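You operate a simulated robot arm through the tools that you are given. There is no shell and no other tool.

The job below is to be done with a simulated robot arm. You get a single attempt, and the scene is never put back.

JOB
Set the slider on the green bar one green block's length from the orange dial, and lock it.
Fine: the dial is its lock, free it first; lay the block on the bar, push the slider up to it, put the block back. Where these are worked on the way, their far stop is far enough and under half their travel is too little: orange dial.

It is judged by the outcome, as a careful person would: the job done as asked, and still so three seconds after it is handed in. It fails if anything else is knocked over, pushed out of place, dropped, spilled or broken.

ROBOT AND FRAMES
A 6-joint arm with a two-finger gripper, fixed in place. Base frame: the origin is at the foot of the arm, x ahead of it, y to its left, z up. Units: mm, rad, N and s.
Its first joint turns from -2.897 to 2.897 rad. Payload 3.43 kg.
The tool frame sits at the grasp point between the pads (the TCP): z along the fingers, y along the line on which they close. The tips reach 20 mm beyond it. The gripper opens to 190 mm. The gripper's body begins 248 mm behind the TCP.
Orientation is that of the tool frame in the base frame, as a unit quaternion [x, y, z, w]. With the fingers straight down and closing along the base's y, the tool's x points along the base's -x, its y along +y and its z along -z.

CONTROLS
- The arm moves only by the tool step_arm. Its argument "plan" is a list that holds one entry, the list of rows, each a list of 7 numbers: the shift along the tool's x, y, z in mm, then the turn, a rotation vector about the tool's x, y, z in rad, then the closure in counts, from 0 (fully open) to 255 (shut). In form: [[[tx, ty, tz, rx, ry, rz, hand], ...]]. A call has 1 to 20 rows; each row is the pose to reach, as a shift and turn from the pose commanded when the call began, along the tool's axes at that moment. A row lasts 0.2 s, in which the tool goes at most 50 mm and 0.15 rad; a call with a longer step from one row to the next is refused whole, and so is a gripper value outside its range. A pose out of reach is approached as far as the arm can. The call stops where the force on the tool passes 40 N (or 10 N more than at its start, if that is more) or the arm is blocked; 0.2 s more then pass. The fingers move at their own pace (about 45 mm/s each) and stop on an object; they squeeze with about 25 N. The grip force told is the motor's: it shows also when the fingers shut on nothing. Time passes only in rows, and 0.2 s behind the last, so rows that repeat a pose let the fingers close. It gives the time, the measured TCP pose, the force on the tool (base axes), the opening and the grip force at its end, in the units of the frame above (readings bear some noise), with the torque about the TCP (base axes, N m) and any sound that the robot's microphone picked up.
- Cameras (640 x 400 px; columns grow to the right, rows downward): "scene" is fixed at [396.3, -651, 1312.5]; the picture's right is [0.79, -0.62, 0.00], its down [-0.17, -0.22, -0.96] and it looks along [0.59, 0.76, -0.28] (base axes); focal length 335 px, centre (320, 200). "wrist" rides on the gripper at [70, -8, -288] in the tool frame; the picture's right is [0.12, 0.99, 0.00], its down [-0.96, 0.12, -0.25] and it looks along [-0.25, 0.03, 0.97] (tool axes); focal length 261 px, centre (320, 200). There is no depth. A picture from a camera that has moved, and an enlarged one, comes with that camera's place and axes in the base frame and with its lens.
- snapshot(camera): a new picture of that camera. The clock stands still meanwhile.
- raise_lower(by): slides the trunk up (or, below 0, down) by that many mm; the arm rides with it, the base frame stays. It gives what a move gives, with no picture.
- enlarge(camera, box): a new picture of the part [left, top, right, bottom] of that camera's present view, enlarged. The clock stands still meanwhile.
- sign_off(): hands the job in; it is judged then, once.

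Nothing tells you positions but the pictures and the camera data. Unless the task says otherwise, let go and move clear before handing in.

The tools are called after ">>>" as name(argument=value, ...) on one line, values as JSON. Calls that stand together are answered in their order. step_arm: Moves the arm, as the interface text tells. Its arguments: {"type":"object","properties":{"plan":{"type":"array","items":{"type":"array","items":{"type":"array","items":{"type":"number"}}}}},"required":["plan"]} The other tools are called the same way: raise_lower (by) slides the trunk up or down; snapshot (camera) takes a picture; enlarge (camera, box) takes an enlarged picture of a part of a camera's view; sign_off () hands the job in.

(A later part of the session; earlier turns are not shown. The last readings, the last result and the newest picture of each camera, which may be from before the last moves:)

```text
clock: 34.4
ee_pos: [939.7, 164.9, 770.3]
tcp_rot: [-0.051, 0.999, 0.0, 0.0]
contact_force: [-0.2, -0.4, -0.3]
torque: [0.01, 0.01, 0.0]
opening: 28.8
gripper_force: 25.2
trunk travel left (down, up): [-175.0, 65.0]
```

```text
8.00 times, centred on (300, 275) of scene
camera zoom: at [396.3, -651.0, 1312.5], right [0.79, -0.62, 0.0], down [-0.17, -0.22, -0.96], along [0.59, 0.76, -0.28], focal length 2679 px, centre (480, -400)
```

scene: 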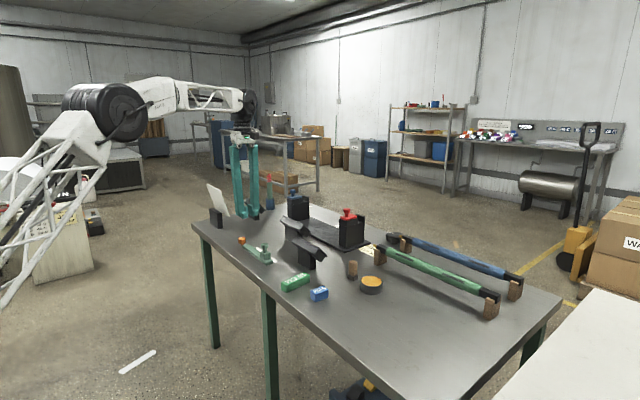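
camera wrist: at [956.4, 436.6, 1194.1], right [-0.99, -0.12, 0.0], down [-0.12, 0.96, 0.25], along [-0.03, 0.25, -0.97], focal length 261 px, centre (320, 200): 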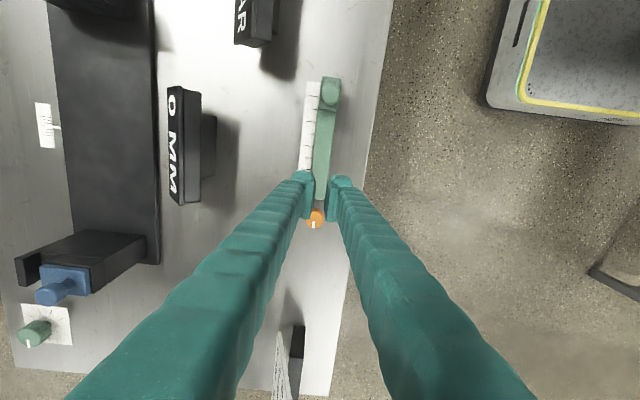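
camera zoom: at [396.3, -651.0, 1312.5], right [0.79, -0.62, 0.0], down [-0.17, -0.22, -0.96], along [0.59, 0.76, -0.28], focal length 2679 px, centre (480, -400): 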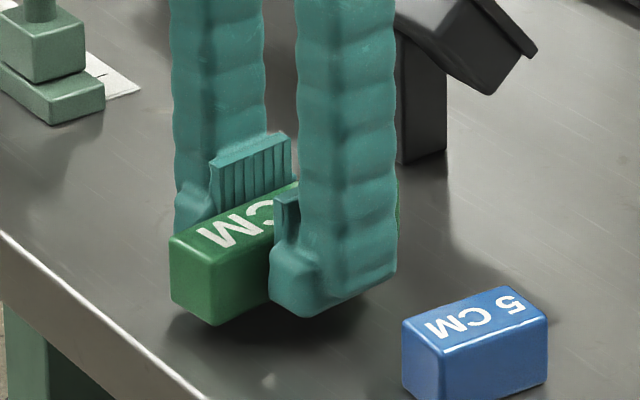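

The block is lifted about 8 mm and holds. I'll lift further gently.

>>> step_arm(plan=[[[0, 0, -2, 0, 0, 0, 255], [0, 0, -6, 0, 0, 0, 255], [0, 0, -12, 0, 0, 0, 255], [0, 0, -20, 0, 0, 0, 255], [0, 0, -30, 0, 0, 0, 255], [0, 0, -41, 0, 0, 0, 255], [0, 0, -52, 0, 0, 0, 255], [0, 0, -64, 0, 0, 0, 255], [0, 0, -76, 0, 0, 0, 255], [0, 0, -88, 0, 0, 0, 255], [0, 0, -98, 0, 0, 0, 255], [0, 0, -105, 0, 0, 0, 255], [0, 0, -110, 0, 0, 0, 255], [0, 0, -112, 0, 0, 0, 255]]])

>>> enlarge(camera="wrist", box=[200, 110, 440, 260])

>>> enlarge(camera="scene", box=[220, 180, 380, 280])

```text
clock: 37.4
ee_pos: [939.9, 165.2, 882.4]
tcp_rot: [-0.05, 0.999, 0.0, 0.0]
contact_force: [0.1, 0.4, -1.0]
torque: [0.03, 0.01, -0.01]
opening: 28.8
gripper_force: 24.3
trunk travel left (down, up): [-175.0, 65.0]
```

```text
2.67 times, centred on (320, 185) of wrist
camera zoom: at [869.0, 149.2, 1170.2], right [-0.22, 0.98, 0.0], down [0.95, 0.21, 0.25], along [0.24, 0.05, -0.97], focal length 695 px, centre (320, 240)
```

zoom: 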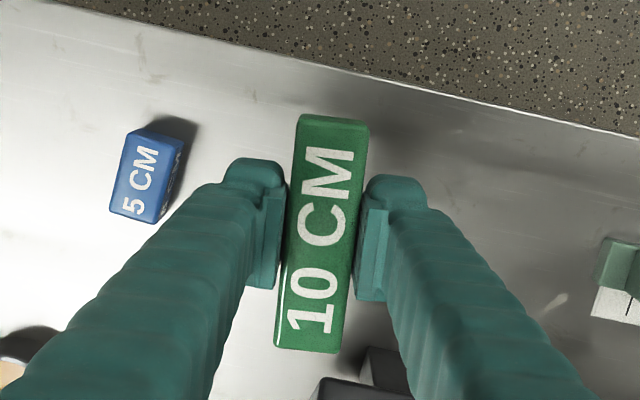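

```text
4.00 times, centred on (300, 230) of scene
camera zoom: at [396.3, -651.0, 1312.5], right [0.79, -0.62, 0.0], down [-0.17, -0.22, -0.96], along [0.59, 0.76, -0.28], focal length 1340 px, centre (400, 80)
```

zoom: 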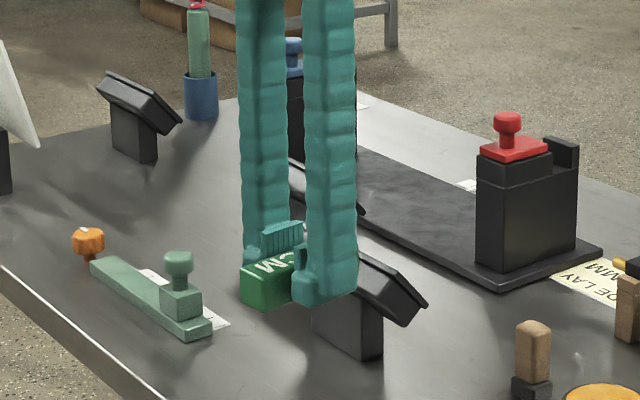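

The block is securely held, spanning about ±50 mm about the grip. I'll carry it smoothly over to the bar, turning it along the bar.

>>> step_arm(plan=[[[-0.3, 2.5, 0, 0, 0, -0.0107, 255], [-1.2, 9.5, 0, 0, 0, -0.0412, 255], [-2.7, 20.7, 0, 0, 0, -0.0893, 255], [-4.6, 35.4, 0, 0, 0, -0.1529, 255], [-6.8, 53.2, 0, 0, 0, -0.2297, 255], [-9.5, 73.5, 0, 0, 0, -0.3175, 255], [-12.3, 95.9, 0, 0, 0, -0.4142, 255], [-15.4, 119.8, 0, 0, 0, -0.5174, 255], [-18.6, 144.7, 0, 0, 0, -0.6251, 255], [-21.9, 170.1, 0, 0, 0, -0.735, 255], [-25.2, 195.5, 0, 0, 0, -0.8449, 255], [-28.4, 220.4, 0, 0, 0, -0.9526, 255], [-31.5, 244.3, 0, 0, 0, -1.0558, 255], [-34.3, 266.7, 0, 0, 0, -1.1525, 255], [-37, 287, 0, 0, 0, -1.2403, 255], [-39.2, 304.8, 0, 0, 0, -1.3171, 255], [-41.1, 319.5, 0, 0, 0, -1.3807, 255], [-42.6, 330.7, 0, 0, 0, -1.4288, 255], [-43.5, 337.7, 0, 0, 0, -1.4593, 255], [-43.8, 340.2, 0, 0, 0, -1.47, 255]]])

>>> enlarge(camera="wrist", box=[200, 110, 440, 260])

>>> enlarge(camera="scene", box=[180, 180, 340, 280])

```text
clock: 41.6
ee_pos: [949.2, 508.5, 882.0]
tcp_rot: [0.707, -0.707, 0.001, 0.0]
contact_force: [-0.2, -0.8, -1.3]
torque: [0.02, -0.03, -0.01]
opening: 28.9
gripper_force: 25.5
trunk travel left (down, up): [-175.0, 65.0]
```

```text
2.67 times, centred on (320, 185) of wrist
camera zoom: at [956.1, 437.7, 1170.0], right [-0.99, -0.12, 0.0], down [-0.12, 0.96, 0.25], along [-0.03, 0.25, -0.97], focal length 695 px, centre (320, 240)
```

zoom: 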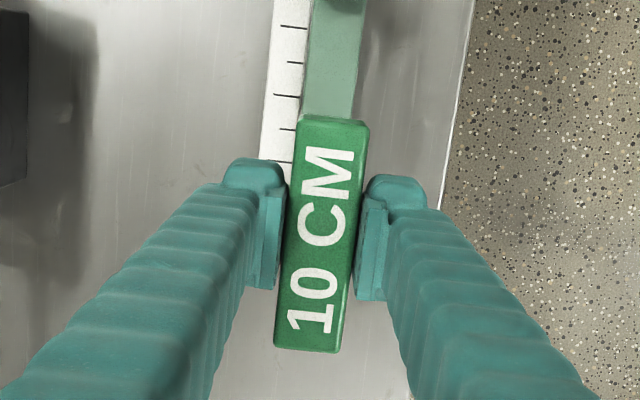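

```text
4.00 times, centred on (260, 230) of scene
camera zoom: at [396.3, -651.0, 1312.5], right [0.79, -0.62, 0.0], down [-0.17, -0.22, -0.96], along [0.59, 0.76, -0.28], focal length 1340 px, centre (560, 80)
```

zoom: 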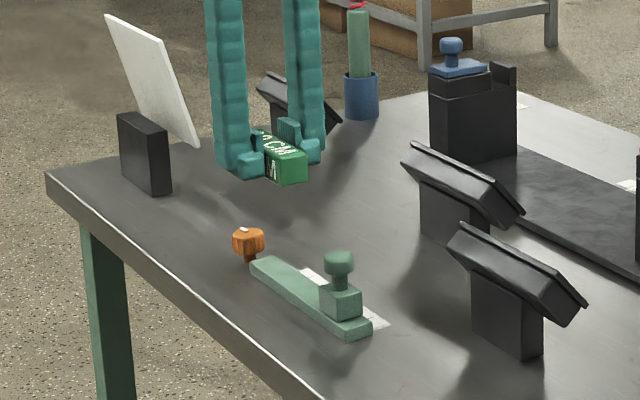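

The block is over the bar, lined up. I'll lower it to just above the bar, short of the dial.

>>> step_arm(plan=[[[0, 0, 5, 0, 0, 0, 255], [0, 0, 15, 0, 0, 0, 255], [0, 0, 30, 0, 0, 0, 255], [0, 0, 46, 0, 0, 0, 255], [0, 0, 62, 0, 0, 0, 255], [0, 0, 76, 0, 0, 0, 255], [0, 0, 87, 0, 0, 0, 255], [0, 0, 95, 0, 0, 0, 255], [0, 0, 100, 0, 0, 0, 255], [0, 0, 102, 0, 0, 0, 255], [0, 0, 102, 0, 0, 0, 255]]])

>>> enlarge(camera="wrist", box=[200, 110, 440, 260])

>>> enlarge(camera="scene", box=[220, 220, 300, 270])

```text
clock: 44.0
ee_pos: [948.6, 509.7, 781.1]
tcp_rot: [0.707, -0.707, 0.0, 0.001]
contact_force: [0.8, 0.5, -1.0]
torque: [0.0, -0.02, 0.0]
opening: 29.0
gripper_force: 25.1
trunk travel left (down, up): [-175.0, 65.0]
```

```text
2.67 times, centred on (320, 185) of wrist
camera zoom: at [956.0, 437.6, 1067.5], right [-0.99, -0.12, 0.0], down [-0.12, 0.96, 0.25], along [-0.03, 0.25, -0.97], focal length 695 px, centre (320, 240)
```

zoom: 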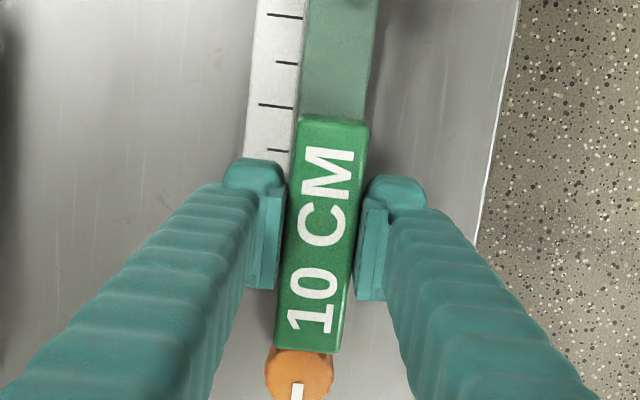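

```text
8.00 times, centred on (260, 245) of scene
camera zoom: at [396.3, -651.0, 1312.5], right [0.79, -0.62, 0.0], down [-0.17, -0.22, -0.96], along [0.59, 0.76, -0.28], focal length 2679 px, centre (800, -160)
```

zoom: 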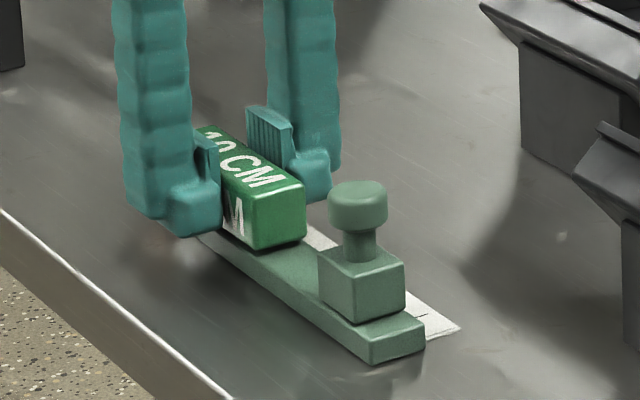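

The block hovers just above the bar with a few mm to the dial. I'll creep toward the dial (+y) and watch the force.

>>> step_arm(plan=[[[-0.7, 0, 2, 0, 0, 0, 255], [-1.4, 0, 3, 0, 0, 0, 255], [-2, 0, 3, 0, 0, 0, 255], [-2.6, 0, 3, 0, 0, 0, 255], [-3.2, 0, 3, 0, 0, 0, 255], [-3.2, 0, 3, 0, 0, 0, 255]]])

>>> enlarge(camera="wrist", box=[280, 210, 360, 260])

```text
clock: 45.4
ee_pos: [948.7, 512.0, 777.2]
tcp_rot: [0.707, -0.707, -0.001, -0.001]
contact_force: [0.8, 0.3, 0.1]
torque: [-0.03, 0.01, 0.02]
opening: 28.7
gripper_force: 24.9
trunk travel left (down, up): [-175.0, 65.0]
```

```text
8.00 times, centred on (320, 235) of wrist
camera zoom: at [956.2, 440.7, 1064.6], right [-0.99, -0.12, 0.0], down [-0.12, 0.96, 0.25], along [-0.03, 0.25, -0.97], focal length 2085 px, centre (320, -80)
```

zoom: 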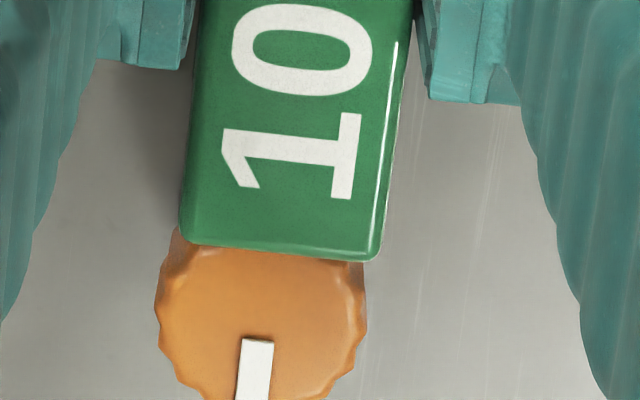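

No contact yet. Creeping further.

>>> step_arm(plan=[[[-0.5, 0, 0, 0, 0, 0, 255], [-1, 0, 0, 0, 0, 0, 255], [-1.5, 0, 0, 0, 0, 0, 255], [-1.5, 0, 0, 0, 0, 0, 255]]])

>>> enlarge(camera="wrist", box=[280, 210, 360, 260])

```text
clock: 46.4
ee_pos: [947.7, 512.3, 777.0]
tcp_rot: [-0.707, 0.707, 0.0, 0.0]
contact_force: [-0.8, -5.0, -0.6]
torque: [-0.09, -0.01, 0.06]
opening: 28.8
gripper_force: 24.9
trunk travel left (down, up): [-175.0, 65.0]
```

```text
8.00 times, centred on (320, 235) of wrist
camera zoom: at [956.2, 441.4, 1064.8], right [-0.99, -0.12, 0.0], down [-0.11, 0.96, 0.25], along [-0.03, 0.25, -0.97], focal length 2085 px, centre (320, -80)
```

zoom: 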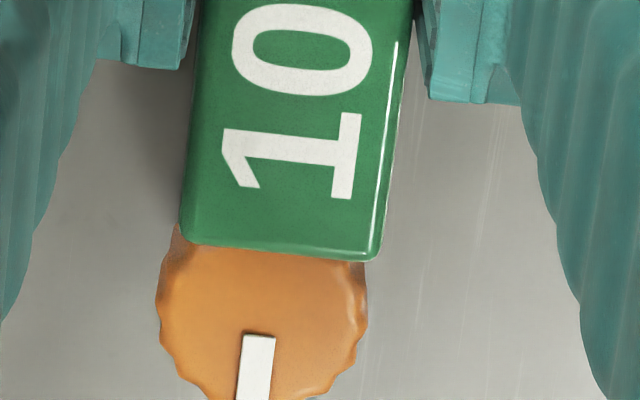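

The block's end is touching the dial (about 5 N). Now I'll lower it onto the bar.

>>> step_arm(plan=[[[0.3, 0, 0.4, 0, 0, 0, 255], [0.3, 0, 0.8, 0, 0, 0, 255], [0.3, 0, 1.2, 0, 0, 0, 255], [0.3, 0, 1.2, 0, 0, 0, 255]]])

```text
clock: 47.4
ee_pos: [948.0, 512.0, 776.5]
tcp_rot: [-0.706, 0.708, 0.0, -0.001]
contact_force: [0.8, -4.8, 1.9]
torque: [-0.05, -0.02, -0.03]
opening: 28.9
gripper_force: 24.9
trunk travel left (down, up): [-175.0, 65.0]
```

>>> step_arm(plan=[[[0.2, 0, 0.5, 0, 0, 0, 255], [0.2, 0, 1, 0, 0, 0, 255], [0.2, 0, 1, 0, 0, 0, 255]]])

>>> enlarge(camera="scene", box=[220, 220, 300, 270])

```text
clock: 48.2
ee_pos: [948.8, 512.6, 775.9]
tcp_rot: [-0.707, 0.707, -0.001, 0.001]
contact_force: [3.6, -3.7, 11.0]
torque: [-0.14, -0.02, -0.03]
opening: 28.8
gripper_force: 25.1
trunk travel left (down, up): [-175.0, 65.0]
```

```text
8.00 times, centred on (260, 245) of scene
camera zoom: at [396.3, -651.0, 1312.5], right [0.79, -0.62, 0.0], down [-0.17, -0.22, -0.96], along [0.59, 0.76, -0.28], focal length 2679 px, centre (800, -160)
```

zoom: 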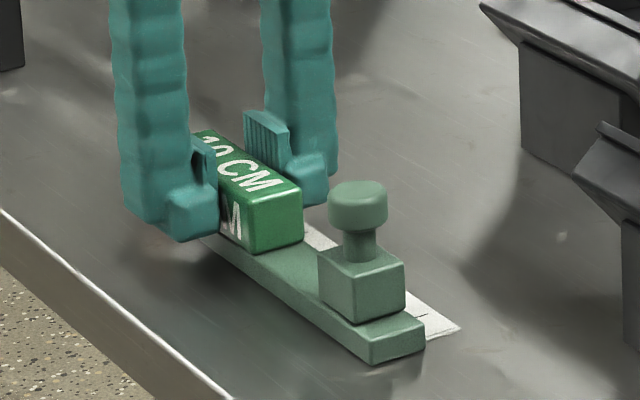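

The block now rests on the bar (11 N up) against the dial. I'll ease off, release, and rise.

>>> step_arm(plan=[[[0, 0, -0.7, 0, 0, 0, 255], [0, 0, -0.7, 0, 0, 0, 225], [0, 0, -0.7, 0, 0, 0, 205], [0, 0, -0.7, 0, 0, 0, 190], [0, 0, -0.7, 0, 0, 0, 170], [0, 0, -0.7, 0, 0, 0, 170]]])

>>> enlarge(camera="scene", box=[220, 220, 300, 270])

>>> enlarge(camera="wrist", box=[200, 110, 440, 260])

```text
clock: 49.6
ee_pos: [948.5, 513.3, 774.9]
tcp_rot: [0.707, -0.707, 0.0, 0.0]
contact_force: [0.0, -1.1, 0.3]
torque: [-0.02, -0.02, 0.0]
opening: 63.3
gripper_force: 0.1
trunk travel left (down, up): [-175.0, 65.0]
```

```text
8.00 times, centred on (260, 245) of scene
camera zoom: at [396.3, -651.0, 1312.5], right [0.79, -0.62, 0.0], down [-0.17, -0.22, -0.96], along [0.59, 0.76, -0.28], focal length 2679 px, centre (800, -160)
```

zoom: 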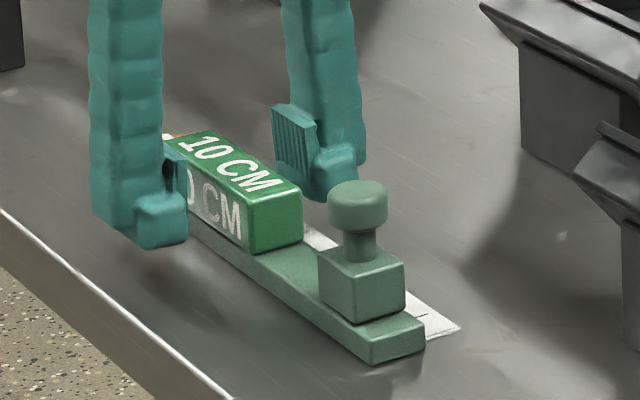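

```text
2.67 times, centred on (320, 185) of wrist
camera zoom: at [956.1, 441.5, 1063.3], right [-0.99, -0.12, 0.0], down [-0.12, 0.96, 0.25], along [-0.03, 0.25, -0.97], focal length 695 px, centre (320, 240)
```

zoom: 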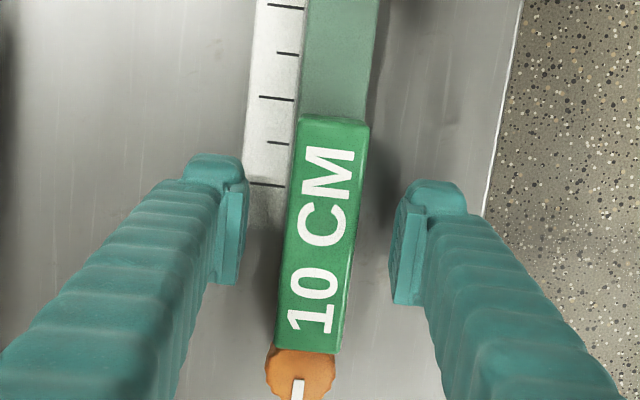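

The block lies on the bar, end against the dial. Next I'll rise, move behind the slider (its low-y side), close the fingers and come down to push it.

>>> step_arm(plan=[[[0, 0, -10, 0, 0, 0, 170], [0, 0, -40, 0, 0, 0, 170], [0, 0, -80, 0, 0, 0, 170], [0, 0, -110, 0, 0, 0, 170], [35, 0, -110, 0, 0, 0, 170], [75, 0, -110, 0, 0, 0, 200], [115, 0, -110, 0, 0, 0, 255], [155, 0, -110, 0, 0, 0, 255], [186, 0, -110, 0, 0, 0, 255], [186, 0, -110, 0, 0, 0, 255], [186, 0, -110, 0, 0, 0, 255]]])

>>> snapshot(camera="wrist")

>>> enlarge(camera="scene", box=[220, 210, 300, 260])

```text
clock: 52.0
ee_pos: [948.1, 327.8, 885.7]
tcp_rot: [0.708, -0.706, 0.001, -0.001]
contact_force: [0.7, -0.1, 0.3]
torque: [-0.02, 0.0, 0.06]
opening: 0.2
gripper_force: 24.9
trunk travel left (down, up): [-175.0, 65.0]
```

```text
taken
camera wrist: at [955.5, 255.7, 1173.4], right [-0.99, -0.12, 0.0], down [-0.12, 0.96, 0.25], along [-0.03, 0.25, -0.97], focal length 261 px, centre (320, 200)
```

wrist: 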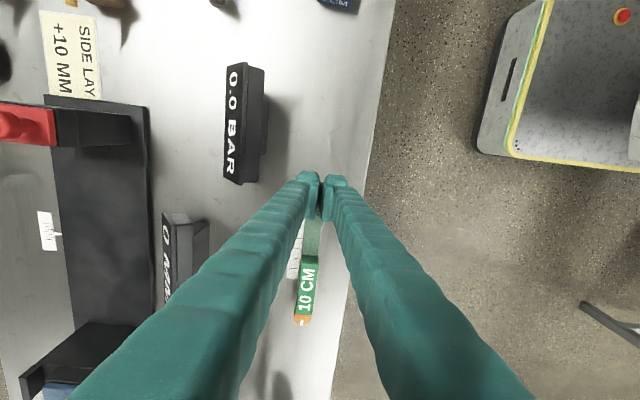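

```text
8.00 times, centred on (260, 235) of scene
camera zoom: at [396.3, -651.0, 1312.5], right [0.79, -0.62, 0.0], down [-0.17, -0.22, -0.96], along [0.59, 0.76, -0.28], focal length 2679 px, centre (800, -80)
```

zoom: 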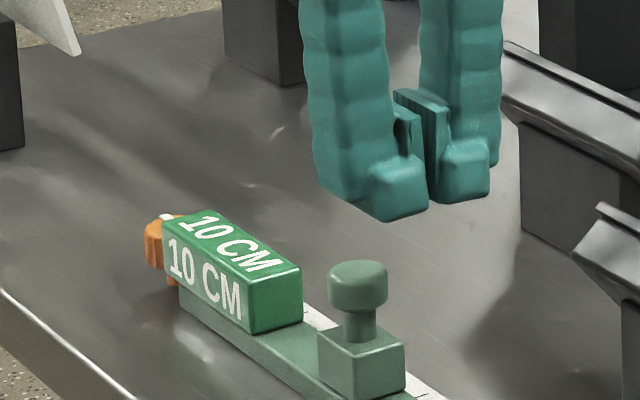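

The fingers are closed behind the slider (its back face near y≈360, finger front edge at y≈349). I'll descend to body height, tips clear of the bar.

>>> step_arm(plan=[[[2, 0, 30, 0, 0, 0, 255], [2, 0, 60, 0, 0, 0, 255], [2, 0, 85, 0, 0, 0, 255], [2, 0, 98, 0, 0, 0, 255], [2, 0, 103, 0, 0, 0, 255], [2, 0, 103, 0, 0, 0, 255]]])

>>> enlarge(camera="scene", box=[220, 220, 300, 270])

>>> enlarge(camera="wrist", box=[240, 150, 400, 250])

```text
clock: 53.4
ee_pos: [948.3, 325.3, 782.4]
tcp_rot: [0.707, -0.707, 0.0, 0.0]
contact_force: [0.4, -0.4, 0.3]
torque: [-0.01, -0.02, 0.0]
opening: 0.0
gripper_force: 25.0
trunk travel left (down, up): [-175.0, 65.0]
```

```text
8.00 times, centred on (260, 245) of scene
camera zoom: at [396.3, -651.0, 1312.5], right [0.79, -0.62, 0.0], down [-0.17, -0.22, -0.96], along [0.59, 0.76, -0.28], focal length 2679 px, centre (800, -160)
```

zoom: 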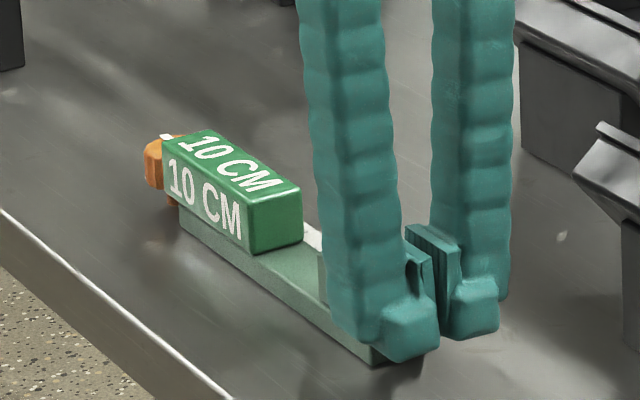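

```text
4.00 times, centred on (320, 200) of wrist
camera zoom: at [955.3, 253.5, 1070.1], right [-0.99, -0.12, 0.0], down [-0.12, 0.96, 0.25], along [-0.03, 0.25, -0.97], focal length 1043 px, centre (320, 200)
```

zoom: 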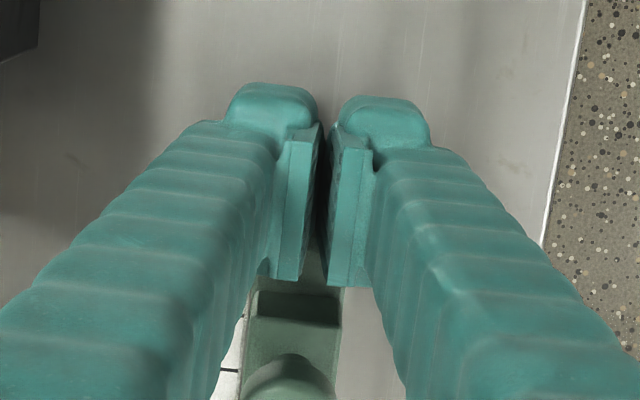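

Positioned behind the slider. Pushing toward +y, first part.

>>> step_arm(plan=[[[-4, 0, 0, 0, 0, 0, 255], [-8, 0, 0, 0, 0, 0, 255], [-11, 0, 0, 0, 0, 0, 255], [-14, 0, 0, 0, 0, 0, 255], [-17, 0, 0, 0, 0, 0, 255], [-20, 0, 0, 0, 0, 0, 255], [-23, 0, 0, 0, 0, 0, 255], [-26, 0, 0, 0, 0, 0, 255]]])

>>> enlarge(camera="scene", box=[220, 220, 300, 270])

```text
clock: 55.2
ee_pos: [948.0, 350.6, 782.7]
tcp_rot: [-0.707, 0.707, 0.0, 0.0]
contact_force: [-0.1, -0.7, -0.3]
torque: [-0.02, 0.03, 0.01]
opening: 6.0
gripper_force: 34.4
trunk travel left (down, up): [-175.0, 65.0]
```

```text
8.00 times, centred on (260, 245) of scene
camera zoom: at [396.3, -651.0, 1312.5], right [0.79, -0.62, 0.0], down [-0.17, -0.22, -0.96], along [0.59, 0.76, -0.28], focal length 2679 px, centre (800, -160)
```

zoom: 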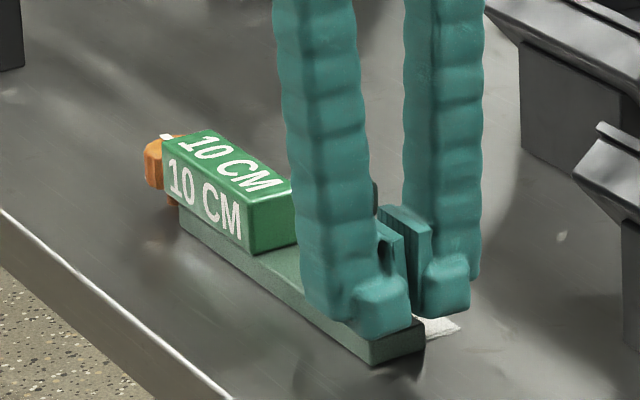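

The fingers spread by 6 mm, so something (likely the knob) is wedging between the pads. Let me look before continuing.

>>> enlarge(camera="wrist", box=[260, 170, 380, 245])

>>> enlarge(camera="scene", box=[244, 240, 284, 265])

```text
5.33 times, centred on (320, 208) of wrist
camera zoom: at [955.9, 279.5, 1070.4], right [-0.99, -0.12, 0.0], down [-0.12, 0.96, 0.25], along [-0.03, 0.25, -0.97], focal length 1390 px, centre (320, 160)
```

zoom: 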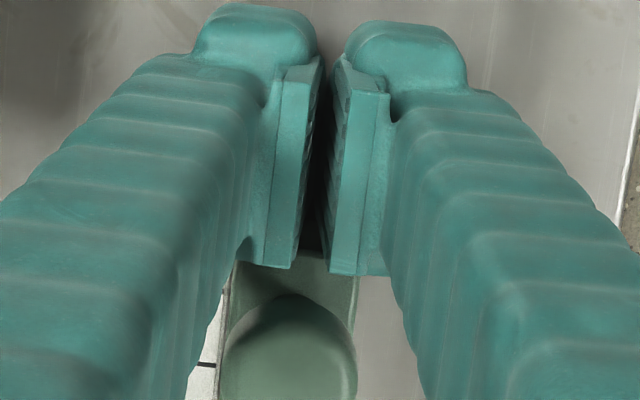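

```text
16.00 times, centred on (264, 252) of scene
camera zoom: at [396.3, -651.0, 1312.5], right [0.79, -0.62, 0.0], down [-0.17, -0.22, -0.96], along [0.59, 0.76, -0.28], focal length 5358 px, centre (1216, -640)
```

zoom: 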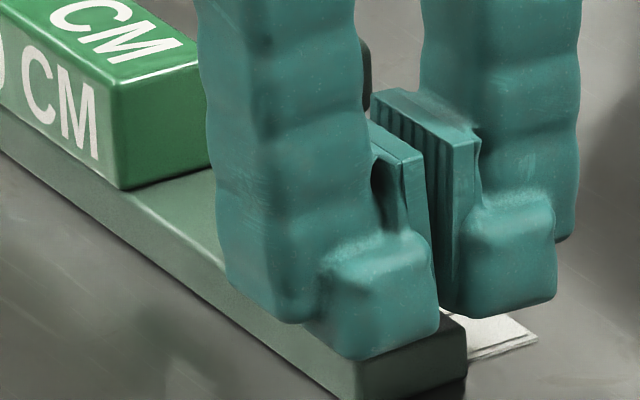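

The cause isn't clear, so I'll back off 15 mm and look at the slider and finger opening again.

>>> step_arm(plan=[[[3, 0, 0, 0, 0, 0, 255], [8, 0, 0, 0, 0, 0, 255], [15, 0, 0, 0, 0, 0, 255], [15, 0, 0, 0, 0, 0, 255]]])

>>> enlarge(camera="wrist", box=[240, 170, 400, 270])

>>> enlarge(camera="scene", box=[220, 220, 300, 270])

```text
clock: 56.2
ee_pos: [948.0, 337.1, 783.2]
tcp_rot: [-0.707, 0.707, 0.0, 0.0]
contact_force: [-0.2, -0.3, -0.5]
torque: [0.02, 0.01, 0.0]
opening: 0.0
gripper_force: 34.4
trunk travel left (down, up): [-175.0, 65.0]
```

```text
4.00 times, centred on (320, 220) of wrist
camera zoom: at [956.2, 264.7, 1070.5], right [-0.99, -0.12, 0.0], down [-0.12, 0.96, 0.25], along [-0.03, 0.25, -0.97], focal length 1043 px, centre (320, 120)
```

zoom: 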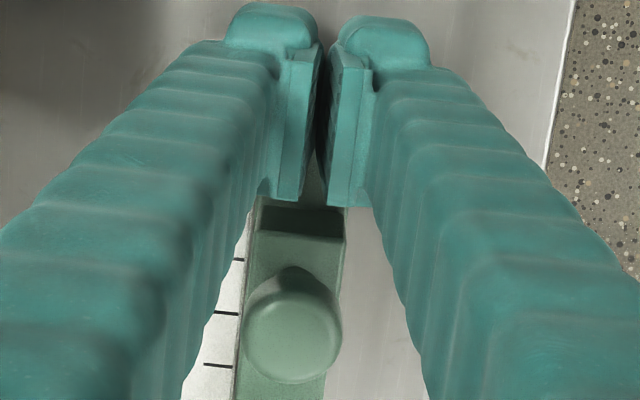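

```text
8.00 times, centred on (260, 245) of scene
camera zoom: at [396.3, -651.0, 1312.5], right [0.79, -0.62, 0.0], down [-0.17, -0.22, -0.96], along [0.59, 0.76, -0.28], focal length 2679 px, centre (800, -160)
```

zoom: 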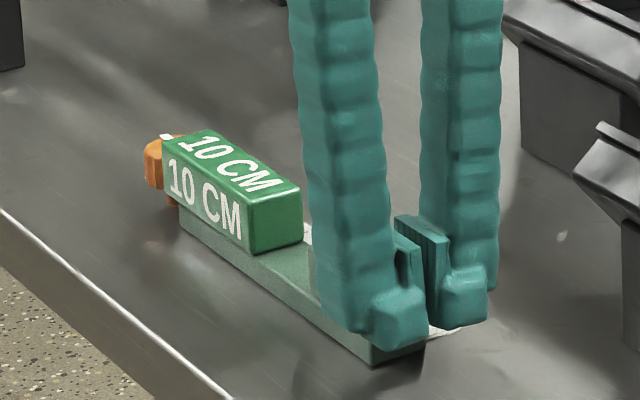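

The slider is free and has slid forward about 12 mm; the finger opening is back to 0. The pushing works, so I'll continue, checking the opening as I go.

>>> step_arm(plan=[[[-5, 0, 0, 0, 0, 0, 255], [-10, 0, 0, 0, 0, 0, 255], [-13, 0, 0, 0, 0, 0, 255], [-16, 0, 0, 0, 0, 0, 255], [-19, 0, 0, 0, 0, 0, 255], [-22, 0, 0, 0, 0, 0, 255], [-25, 0, 0, 0, 0, 0, 255], [-28, 0, 0, 0, 0, 0, 255], [-31, 0, 0, 0, 0, 0, 255]]])

>>> enlarge(camera="wrist", box=[240, 170, 400, 270])

>>> enlarge(camera="scene", box=[220, 220, 300, 270])

```text
clock: 58.2
ee_pos: [948.4, 367.4, 782.9]
tcp_rot: [-0.707, 0.708, 0.001, 0.0]
contact_force: [0.3, -0.3, 0.8]
torque: [0.02, 0.01, -0.01]
opening: 6.2
gripper_force: 34.3
trunk travel left (down, up): [-175.0, 65.0]
```

```text
4.00 times, centred on (320, 220) of wrist
camera zoom: at [956.0, 295.5, 1070.6], right [-0.99, -0.12, 0.0], down [-0.12, 0.96, 0.25], along [-0.03, 0.25, -0.97], focal length 1043 px, centre (320, 120)
```

zoom: 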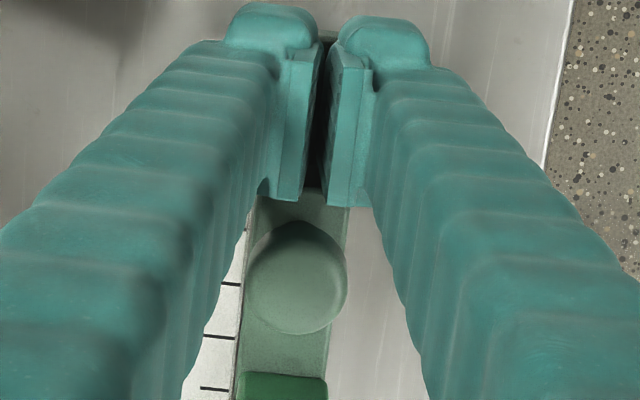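

```text
8.00 times, centred on (260, 245) of scene
camera zoom: at [396.3, -651.0, 1312.5], right [0.79, -0.62, 0.0], down [-0.17, -0.22, -0.96], along [0.59, 0.76, -0.28], focal length 2679 px, centre (800, -160)
```

zoom: 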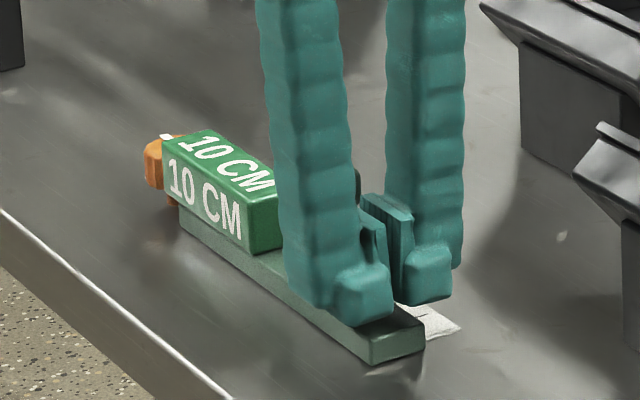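

The slider keeps moving easily, with about 35 mm left to the block. Continuing, then creeping.

>>> step_arm(plan=[[[-3, 0, 0, 0, 0, 0, 255], [-6, 0, 0, 0, 0, 0, 255], [-9, 0, 0, 0, 0, 0, 255], [-12, 0, 0, 0, 0, 0, 255], [-15, 0, 0, 0, 0, 0, 255], [-18, 0, 0, 0, 0, 0, 255], [-21, 0, 0, 0, 0, 0, 255], [-24, 0, 0, 0, 0, 0, 255], [-26, 0, 0, 0, 0, 0, 255]]])

>>> enlarge(camera="wrist", box=[240, 170, 400, 270])

>>> enlarge(camera="scene", box=[220, 220, 300, 270])

```text
clock: 60.2
ee_pos: [948.7, 392.9, 783.7]
tcp_rot: [0.707, -0.707, 0.0, 0.0]
contact_force: [-0.6, -1.2, 1.1]
torque: [0.01, 0.0, 0.03]
opening: 6.1
gripper_force: 34.4
trunk travel left (down, up): [-175.0, 65.0]
```

```text
4.00 times, centred on (320, 220) of wrist
camera zoom: at [956.1, 321.7, 1070.6], right [-0.99, -0.12, 0.0], down [-0.12, 0.96, 0.25], along [-0.03, 0.25, -0.97], focal length 1043 px, centre (320, 120)
```

zoom: 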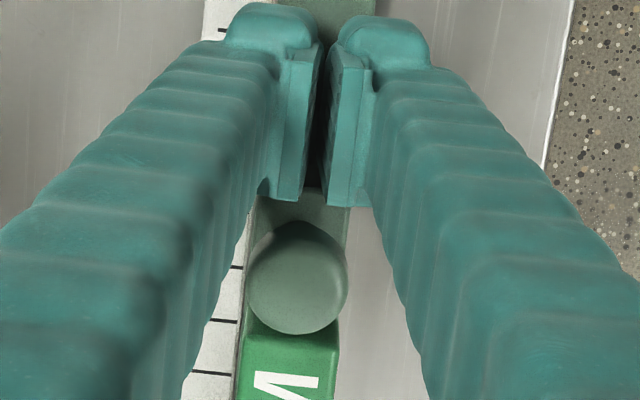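

```text
8.00 times, centred on (260, 245) of scene
camera zoom: at [396.3, -651.0, 1312.5], right [0.79, -0.62, 0.0], down [-0.17, -0.22, -0.96], along [0.59, 0.76, -0.28], focal length 2679 px, centre (800, -160)
```

zoom: 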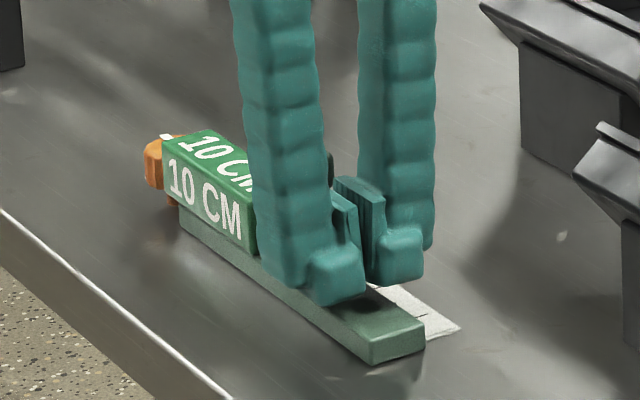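

About 8–10 mm remain. Creeping in 1 mm steps.

>>> step_arm(plan=[[[-1, 0, 0, 0, 0, 0, 255], [-2, 0, 0, 0, 0, 0, 255], [-3, 0, 0, 0, 0, 0, 255], [-4, 0, 0, 0, 0, 0, 255], [-5, 0, 0, 0, 0, 0, 255], [-6, 0, 0, 0, 0, 0, 255], [-6, 0, 0, 0, 0, 0, 255]]])

>>> enlarge(camera="wrist", box=[280, 200, 360, 250])

```text
clock: 61.8
ee_pos: [948.4, 398.5, 782.2]
tcp_rot: [-0.707, 0.707, 0.0, 0.0]
contact_force: [-1.0, -2.4, 0.3]
torque: [-0.03, 0.03, 0.01]
opening: 5.9
gripper_force: 34.1
trunk travel left (down, up): [-175.0, 65.0]
```

```text
8.00 times, centred on (320, 225) of wrist
camera zoom: at [955.9, 327.6, 1070.3], right [-0.99, -0.12, 0.0], down [-0.12, 0.96, 0.25], along [-0.03, 0.25, -0.97], focal length 2085 px, centre (320, 0)
```

zoom: 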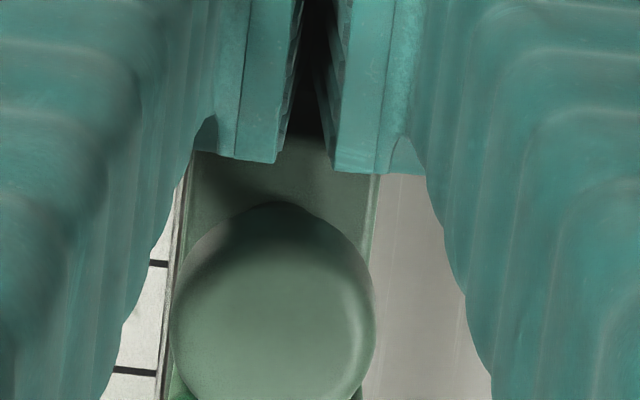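

Still light. Creeping 0.5 mm at a time.

>>> step_arm(plan=[[[-0.5, 0, 0, 0, 0, 0, 255], [-1, 0, 0, 0, 0, 0, 255], [-1.5, 0, 0, 0, 0, 0, 255], [-1.5, 0, 0, 0, 0, 0, 255]]])

>>> enlarge(camera="scene", box=[220, 220, 300, 270])

```text
clock: 62.8
ee_pos: [948.0, 400.6, 782.2]
tcp_rot: [-0.707, 0.707, -0.001, 0.0]
contact_force: [-0.1, -1.2, 0.7]
torque: [0.02, 0.05, 0.03]
opening: 6.0
gripper_force: 34.3
trunk travel left (down, up): [-175.0, 65.0]
```

```text
8.00 times, centred on (260, 245) of scene
camera zoom: at [396.3, -651.0, 1312.5], right [0.79, -0.62, 0.0], down [-0.17, -0.22, -0.96], along [0.59, 0.76, -0.28], focal length 2679 px, centre (800, -160)
```

zoom: 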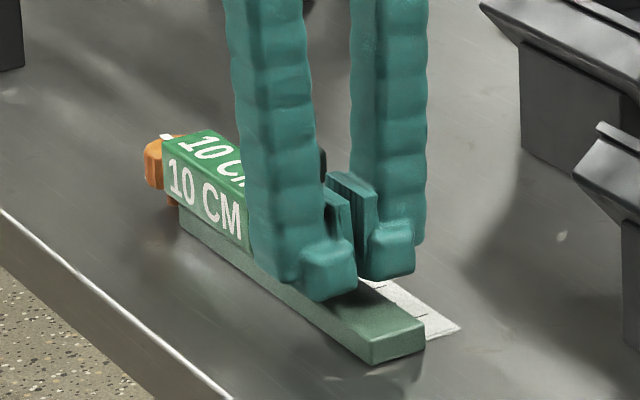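

>>> step_arm(plan=[[[-0.5, 0, 0, 0, 0, 0, 255], [-1, 0, 0, 0, 0, 0, 255], [-1.5, 0, 0, 0, 0, 0, 255], [-1.5, 0, 0, 0, 0, 0, 255]]])

```text
clock: 63.8
ee_pos: [947.8, 402.7, 782.7]
tcp_rot: [0.708, -0.707, 0.0, 0.0]
contact_force: [-0.4, -1.1, -0.4]
torque: [-0.03, -0.03, -0.02]
opening: 6.0
gripper_force: 34.5
trunk travel left (down, up): [-175.0, 65.0]
```

The resistance is still only the slider's light friction, so there is no contact with the block yet. Continuing to creep.

>>> step_arm(plan=[[[-0.5, 0, 0, 0, 0, 0, 255], [-1, 0, 0, 0, 0, 0, 255], [-1.5, 0, 0, 0, 0, 0, 255], [-1.5, 0, 0, 0, 0, 0, 255]]])

>>> enlarge(camera="wrist", box=[240, 170, 400, 270])

>>> enlarge(camera="scene", box=[230, 230, 270, 255])

```text
clock: 64.8
ee_pos: [949.1, 402.8, 781.9]
tcp_rot: [0.707, -0.707, -0.001, 0.0]
contact_force: [0.1, -0.3, 0.2]
torque: [-0.01, -0.03, 0.05]
opening: 6.5
gripper_force: 35.0
trunk travel left (down, up): [-175.0, 65.0]
```

```text
4.00 times, centred on (320, 220) of wrist
camera zoom: at [956.0, 332.0, 1070.3], right [-0.99, -0.12, 0.0], down [-0.12, 0.96, 0.25], along [-0.03, 0.25, -0.97], focal length 1043 px, centre (320, 120)
```

zoom: 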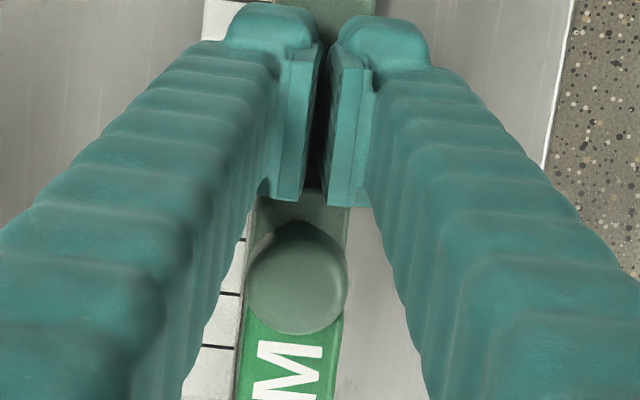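

```text
16.00 times, centred on (250, 242) of scene
camera zoom: at [396.3, -651.0, 1312.5], right [0.79, -0.62, 0.0], down [-0.17, -0.22, -0.96], along [0.59, 0.76, -0.28], focal length 5358 px, centre (1440, -480)
```

zoom: 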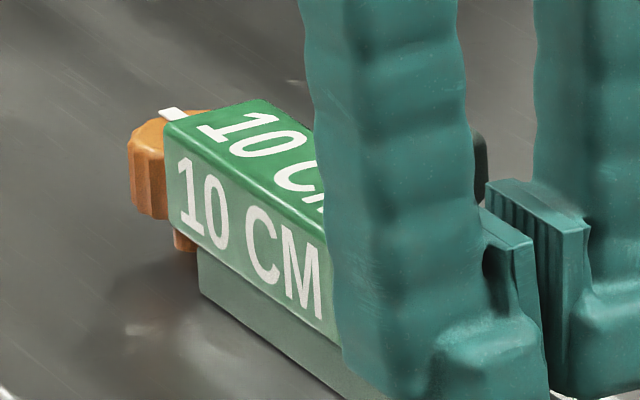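

The opening went up slightly (6.0→6.5), which may be first contact with the block. I'll creep a bit more to confirm.

>>> step_arm(plan=[[[-0.5, 0, 0, 0, 0, 0, 255], [-1, 0, 0, 0, 0, 0, 255], [-1, 0, 0, 0, 0, 0, 255]]])

>>> enlarge(camera="wrist", box=[240, 170, 400, 270])

```text
clock: 65.6
ee_pos: [947.9, 403.8, 783.7]
tcp_rot: [-0.707, 0.707, 0.0, 0.0]
contact_force: [0.0, -0.9, -0.2]
torque: [-0.01, 0.01, 0.01]
opening: 5.8
gripper_force: 33.7
trunk travel left (down, up): [-175.0, 65.0]
```

```text
4.00 times, centred on (320, 220) of wrist
camera zoom: at [956.1, 332.9, 1070.4], right [-0.99, -0.12, 0.0], down [-0.12, 0.96, 0.25], along [-0.03, 0.25, -0.97], focal length 1043 px, centre (320, 120)
```

zoom: 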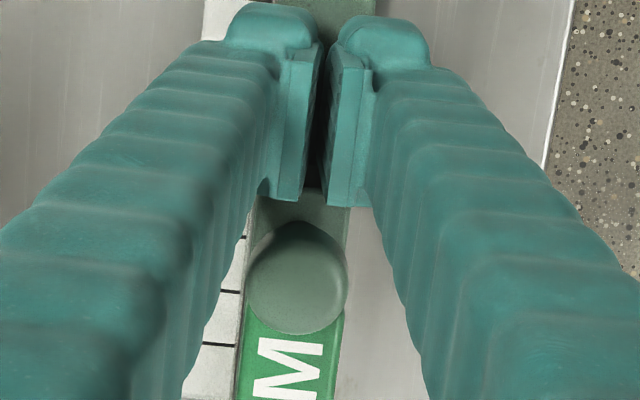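

>>> step_arm(plan=[[[-0.5, 0, 0, 0, 0, 0, 255], [-1, 0, 0, 0, 0, 0, 255], [-1.5, 0, 0, 0, 0, 0, 255], [-1.5, 0, 0, 0, 0, 0, 255]]])

>>> enlarge(camera="wrist", box=[240, 170, 400, 270])

```text
clock: 66.6
ee_pos: [949.2, 404.8, 782.4]
tcp_rot: [-0.707, 0.708, 0.0, 0.0]
contact_force: [-2.5, -9.0, 1.1]
torque: [-0.05, 0.04, 0.08]
opening: 6.0
gripper_force: 34.4
trunk travel left (down, up): [-175.0, 65.0]
```

```text
4.00 times, centred on (320, 220) of wrist
camera zoom: at [956.3, 333.3, 1070.3], right [-0.99, -0.12, 0.0], down [-0.11, 0.96, 0.25], along [-0.03, 0.25, -0.97], focal length 1043 px, centre (320, 120)
```

zoom: 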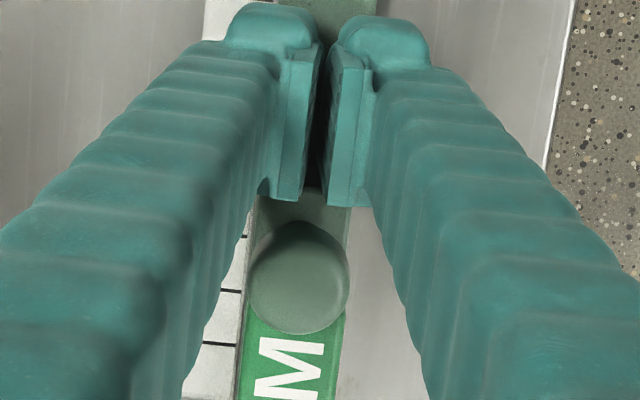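

Contact: 9 N, so the slider is against the block and the block against the dial. I'll back straight off, rise and look.

>>> step_arm(plan=[[[2, 0, 0, 0, 0, 0, 255], [8, 0, 0, 0, 0, 0, 255], [20, 0, 0, 0, 0, 0, 255], [25, 0, 0, 0, 0, 0, 255], [25, 0, -30, 0, 0, 0, 255], [25, 0, -70, 0, 0, 0, 255], [25, 0, -110, 0, 0, 0, 255], [-5, 0, -110, 0, 0, 0, 200], [-5, 0, -110, 0, 0, 0, 170], [-5, 0, -110, 0, 0, 0, 170], [-5, 0, -110, 0, 0, 0, 170]]])

>>> enlarge(camera="wrist", box=[240, 150, 400, 250])

>>> enlarge(camera="scene", box=[220, 220, 300, 270])

```text
clock: 69.0
ee_pos: [948.8, 411.2, 893.4]
tcp_rot: [0.707, -0.707, 0.0, 0.0]
contact_force: [0.4, -0.2, 0.2]
torque: [-0.01, 0.01, -0.02]
opening: 63.4
gripper_force: 0.1
trunk travel left (down, up): [-175.0, 65.0]
```

```text
4.00 times, centred on (320, 200) of wrist
camera zoom: at [956.0, 339.9, 1180.6], right [-0.99, -0.12, 0.0], down [-0.12, 0.96, 0.25], along [-0.03, 0.25, -0.97], focal length 1043 px, centre (320, 200)
```

zoom: 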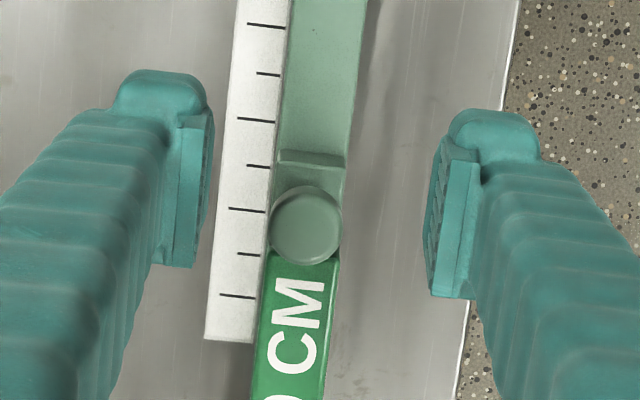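

```text
8.00 times, centred on (260, 245) of scene
camera zoom: at [396.3, -651.0, 1312.5], right [0.79, -0.62, 0.0], down [-0.17, -0.22, -0.96], along [0.59, 0.76, -0.28], focal length 2679 px, centre (800, -160)
```

zoom: 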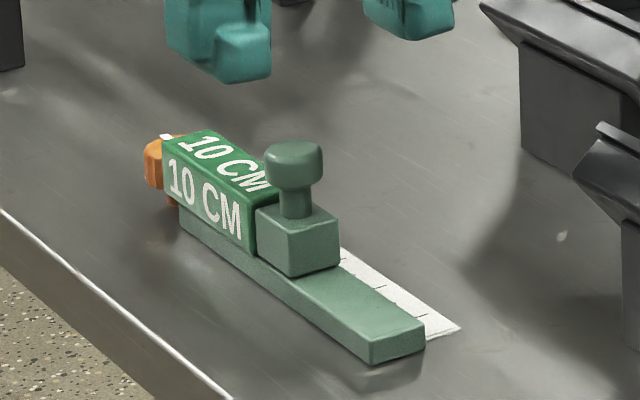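

The slider sits against the block, the block against the dial. Now I'll pick the block back up, lifting it straight.

>>> step_arm(plan=[[[-40, 0, 0, 0, 0, 0, 170], [-80, 0, 0, 0, 0, 0, 170], [-101.7, 0, 0, 0, 0, 0, 170], [-101.7, 0, 40, 0, 0, 0, 170], [-101.7, 0, 80, 0, 0, 0, 170], [-101.7, 0, 105, 0, 0, 0, 170], [-101.7, 0, 117.5, 0, 0, 0, 170], [-101.7, 0, 117.5, 0, 0, 0, 170]]])

>>> enlarge(camera="wrist", box=[200, 110, 440, 260])

>>> enlarge(camera="scene", box=[220, 220, 300, 270])

```text
clock: 70.8
ee_pos: [949.1, 512.9, 775.1]
tcp_rot: [-0.706, 0.708, 0.0, 0.0]
contact_force: [0.1, -0.2, 0.4]
torque: [0.01, 0.01, 0.01]
opening: 63.3
gripper_force: 0.1
trunk travel left (down, up): [-175.0, 65.0]
```

```text
2.67 times, centred on (320, 185) of wrist
camera zoom: at [956.1, 441.2, 1062.5], right [-0.99, -0.12, 0.0], down [-0.12, 0.96, 0.25], along [-0.03, 0.25, -0.97], focal length 695 px, centre (320, 240)
```

zoom: 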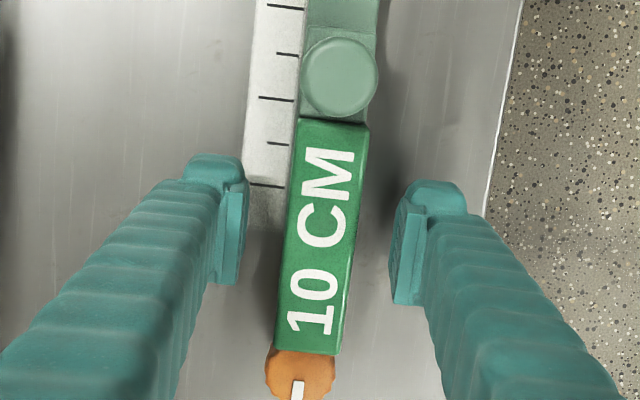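

```text
8.00 times, centred on (260, 245) of scene
camera zoom: at [396.3, -651.0, 1312.5], right [0.79, -0.62, 0.0], down [-0.17, -0.22, -0.96], along [0.59, 0.76, -0.28], focal length 2679 px, centre (800, -160)
```

zoom: 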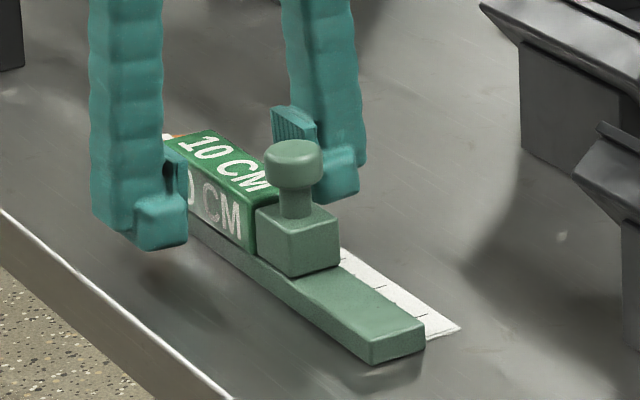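

Aligned. Closing on the block and lifting slowly.

>>> step_arm(plan=[[[0, 0, 0, 0, 0, 0, 200], [0, 0, 0, 0, 0, 0, 225], [0, 0, 0, 0, 0, 0, 255], [0, 0, 0, 0, 0, 0, 255], [0, 0, 0, 0, 0, 0, 255], [0, 0, 0, 0, 0, 0, 255], [0, 0, 0, 0, 0, 0, 255]]])

>>> step_arm(plan=[[[0, 0, -1.5, 0, 0, 0, 255], [0, 0, -4, 0, 0, 0, 255], [0, 0, -8, 0, 0, 0, 255], [0, 0, -12, 0, 0, 0, 255], [0, 0, -12, 0, 0, 0, 255]]])

>>> enlarge(camera="scene", box=[220, 220, 300, 270])

```text
clock: 72.4
ee_pos: [949.9, 513.5, 776.7]
tcp_rot: [-0.707, 0.707, 0.0, 0.0]
contact_force: [0.4, 0.1, 0.4]
torque: [0.01, -0.01, 0.04]
opening: 29.0
gripper_force: 25.1
trunk travel left (down, up): [-175.0, 65.0]
```

```text
clock: 73.6
ee_pos: [949.6, 513.4, 786.4]
tcp_rot: [0.707, -0.707, 0.0, 0.0]
contact_force: [-0.8, -0.9, -1.8]
torque: [-0.03, -0.02, -0.02]
opening: 28.9
gripper_force: 24.8
trunk travel left (down, up): [-175.0, 65.0]
```

```text
8.00 times, centred on (260, 245) of scene
camera zoom: at [396.3, -651.0, 1312.5], right [0.79, -0.62, 0.0], down [-0.17, -0.22, -0.96], along [0.59, 0.76, -0.28], focal length 2679 px, centre (800, -160)
```

zoom: 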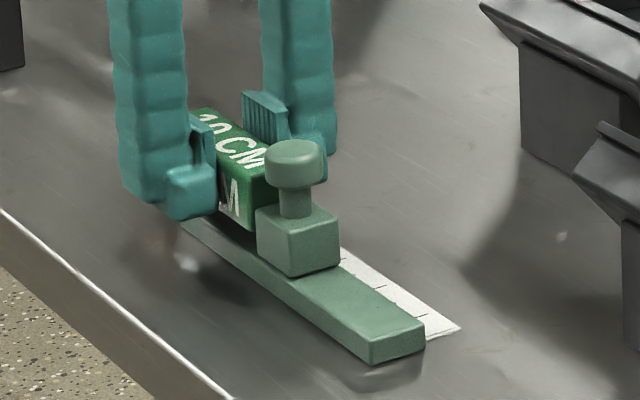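

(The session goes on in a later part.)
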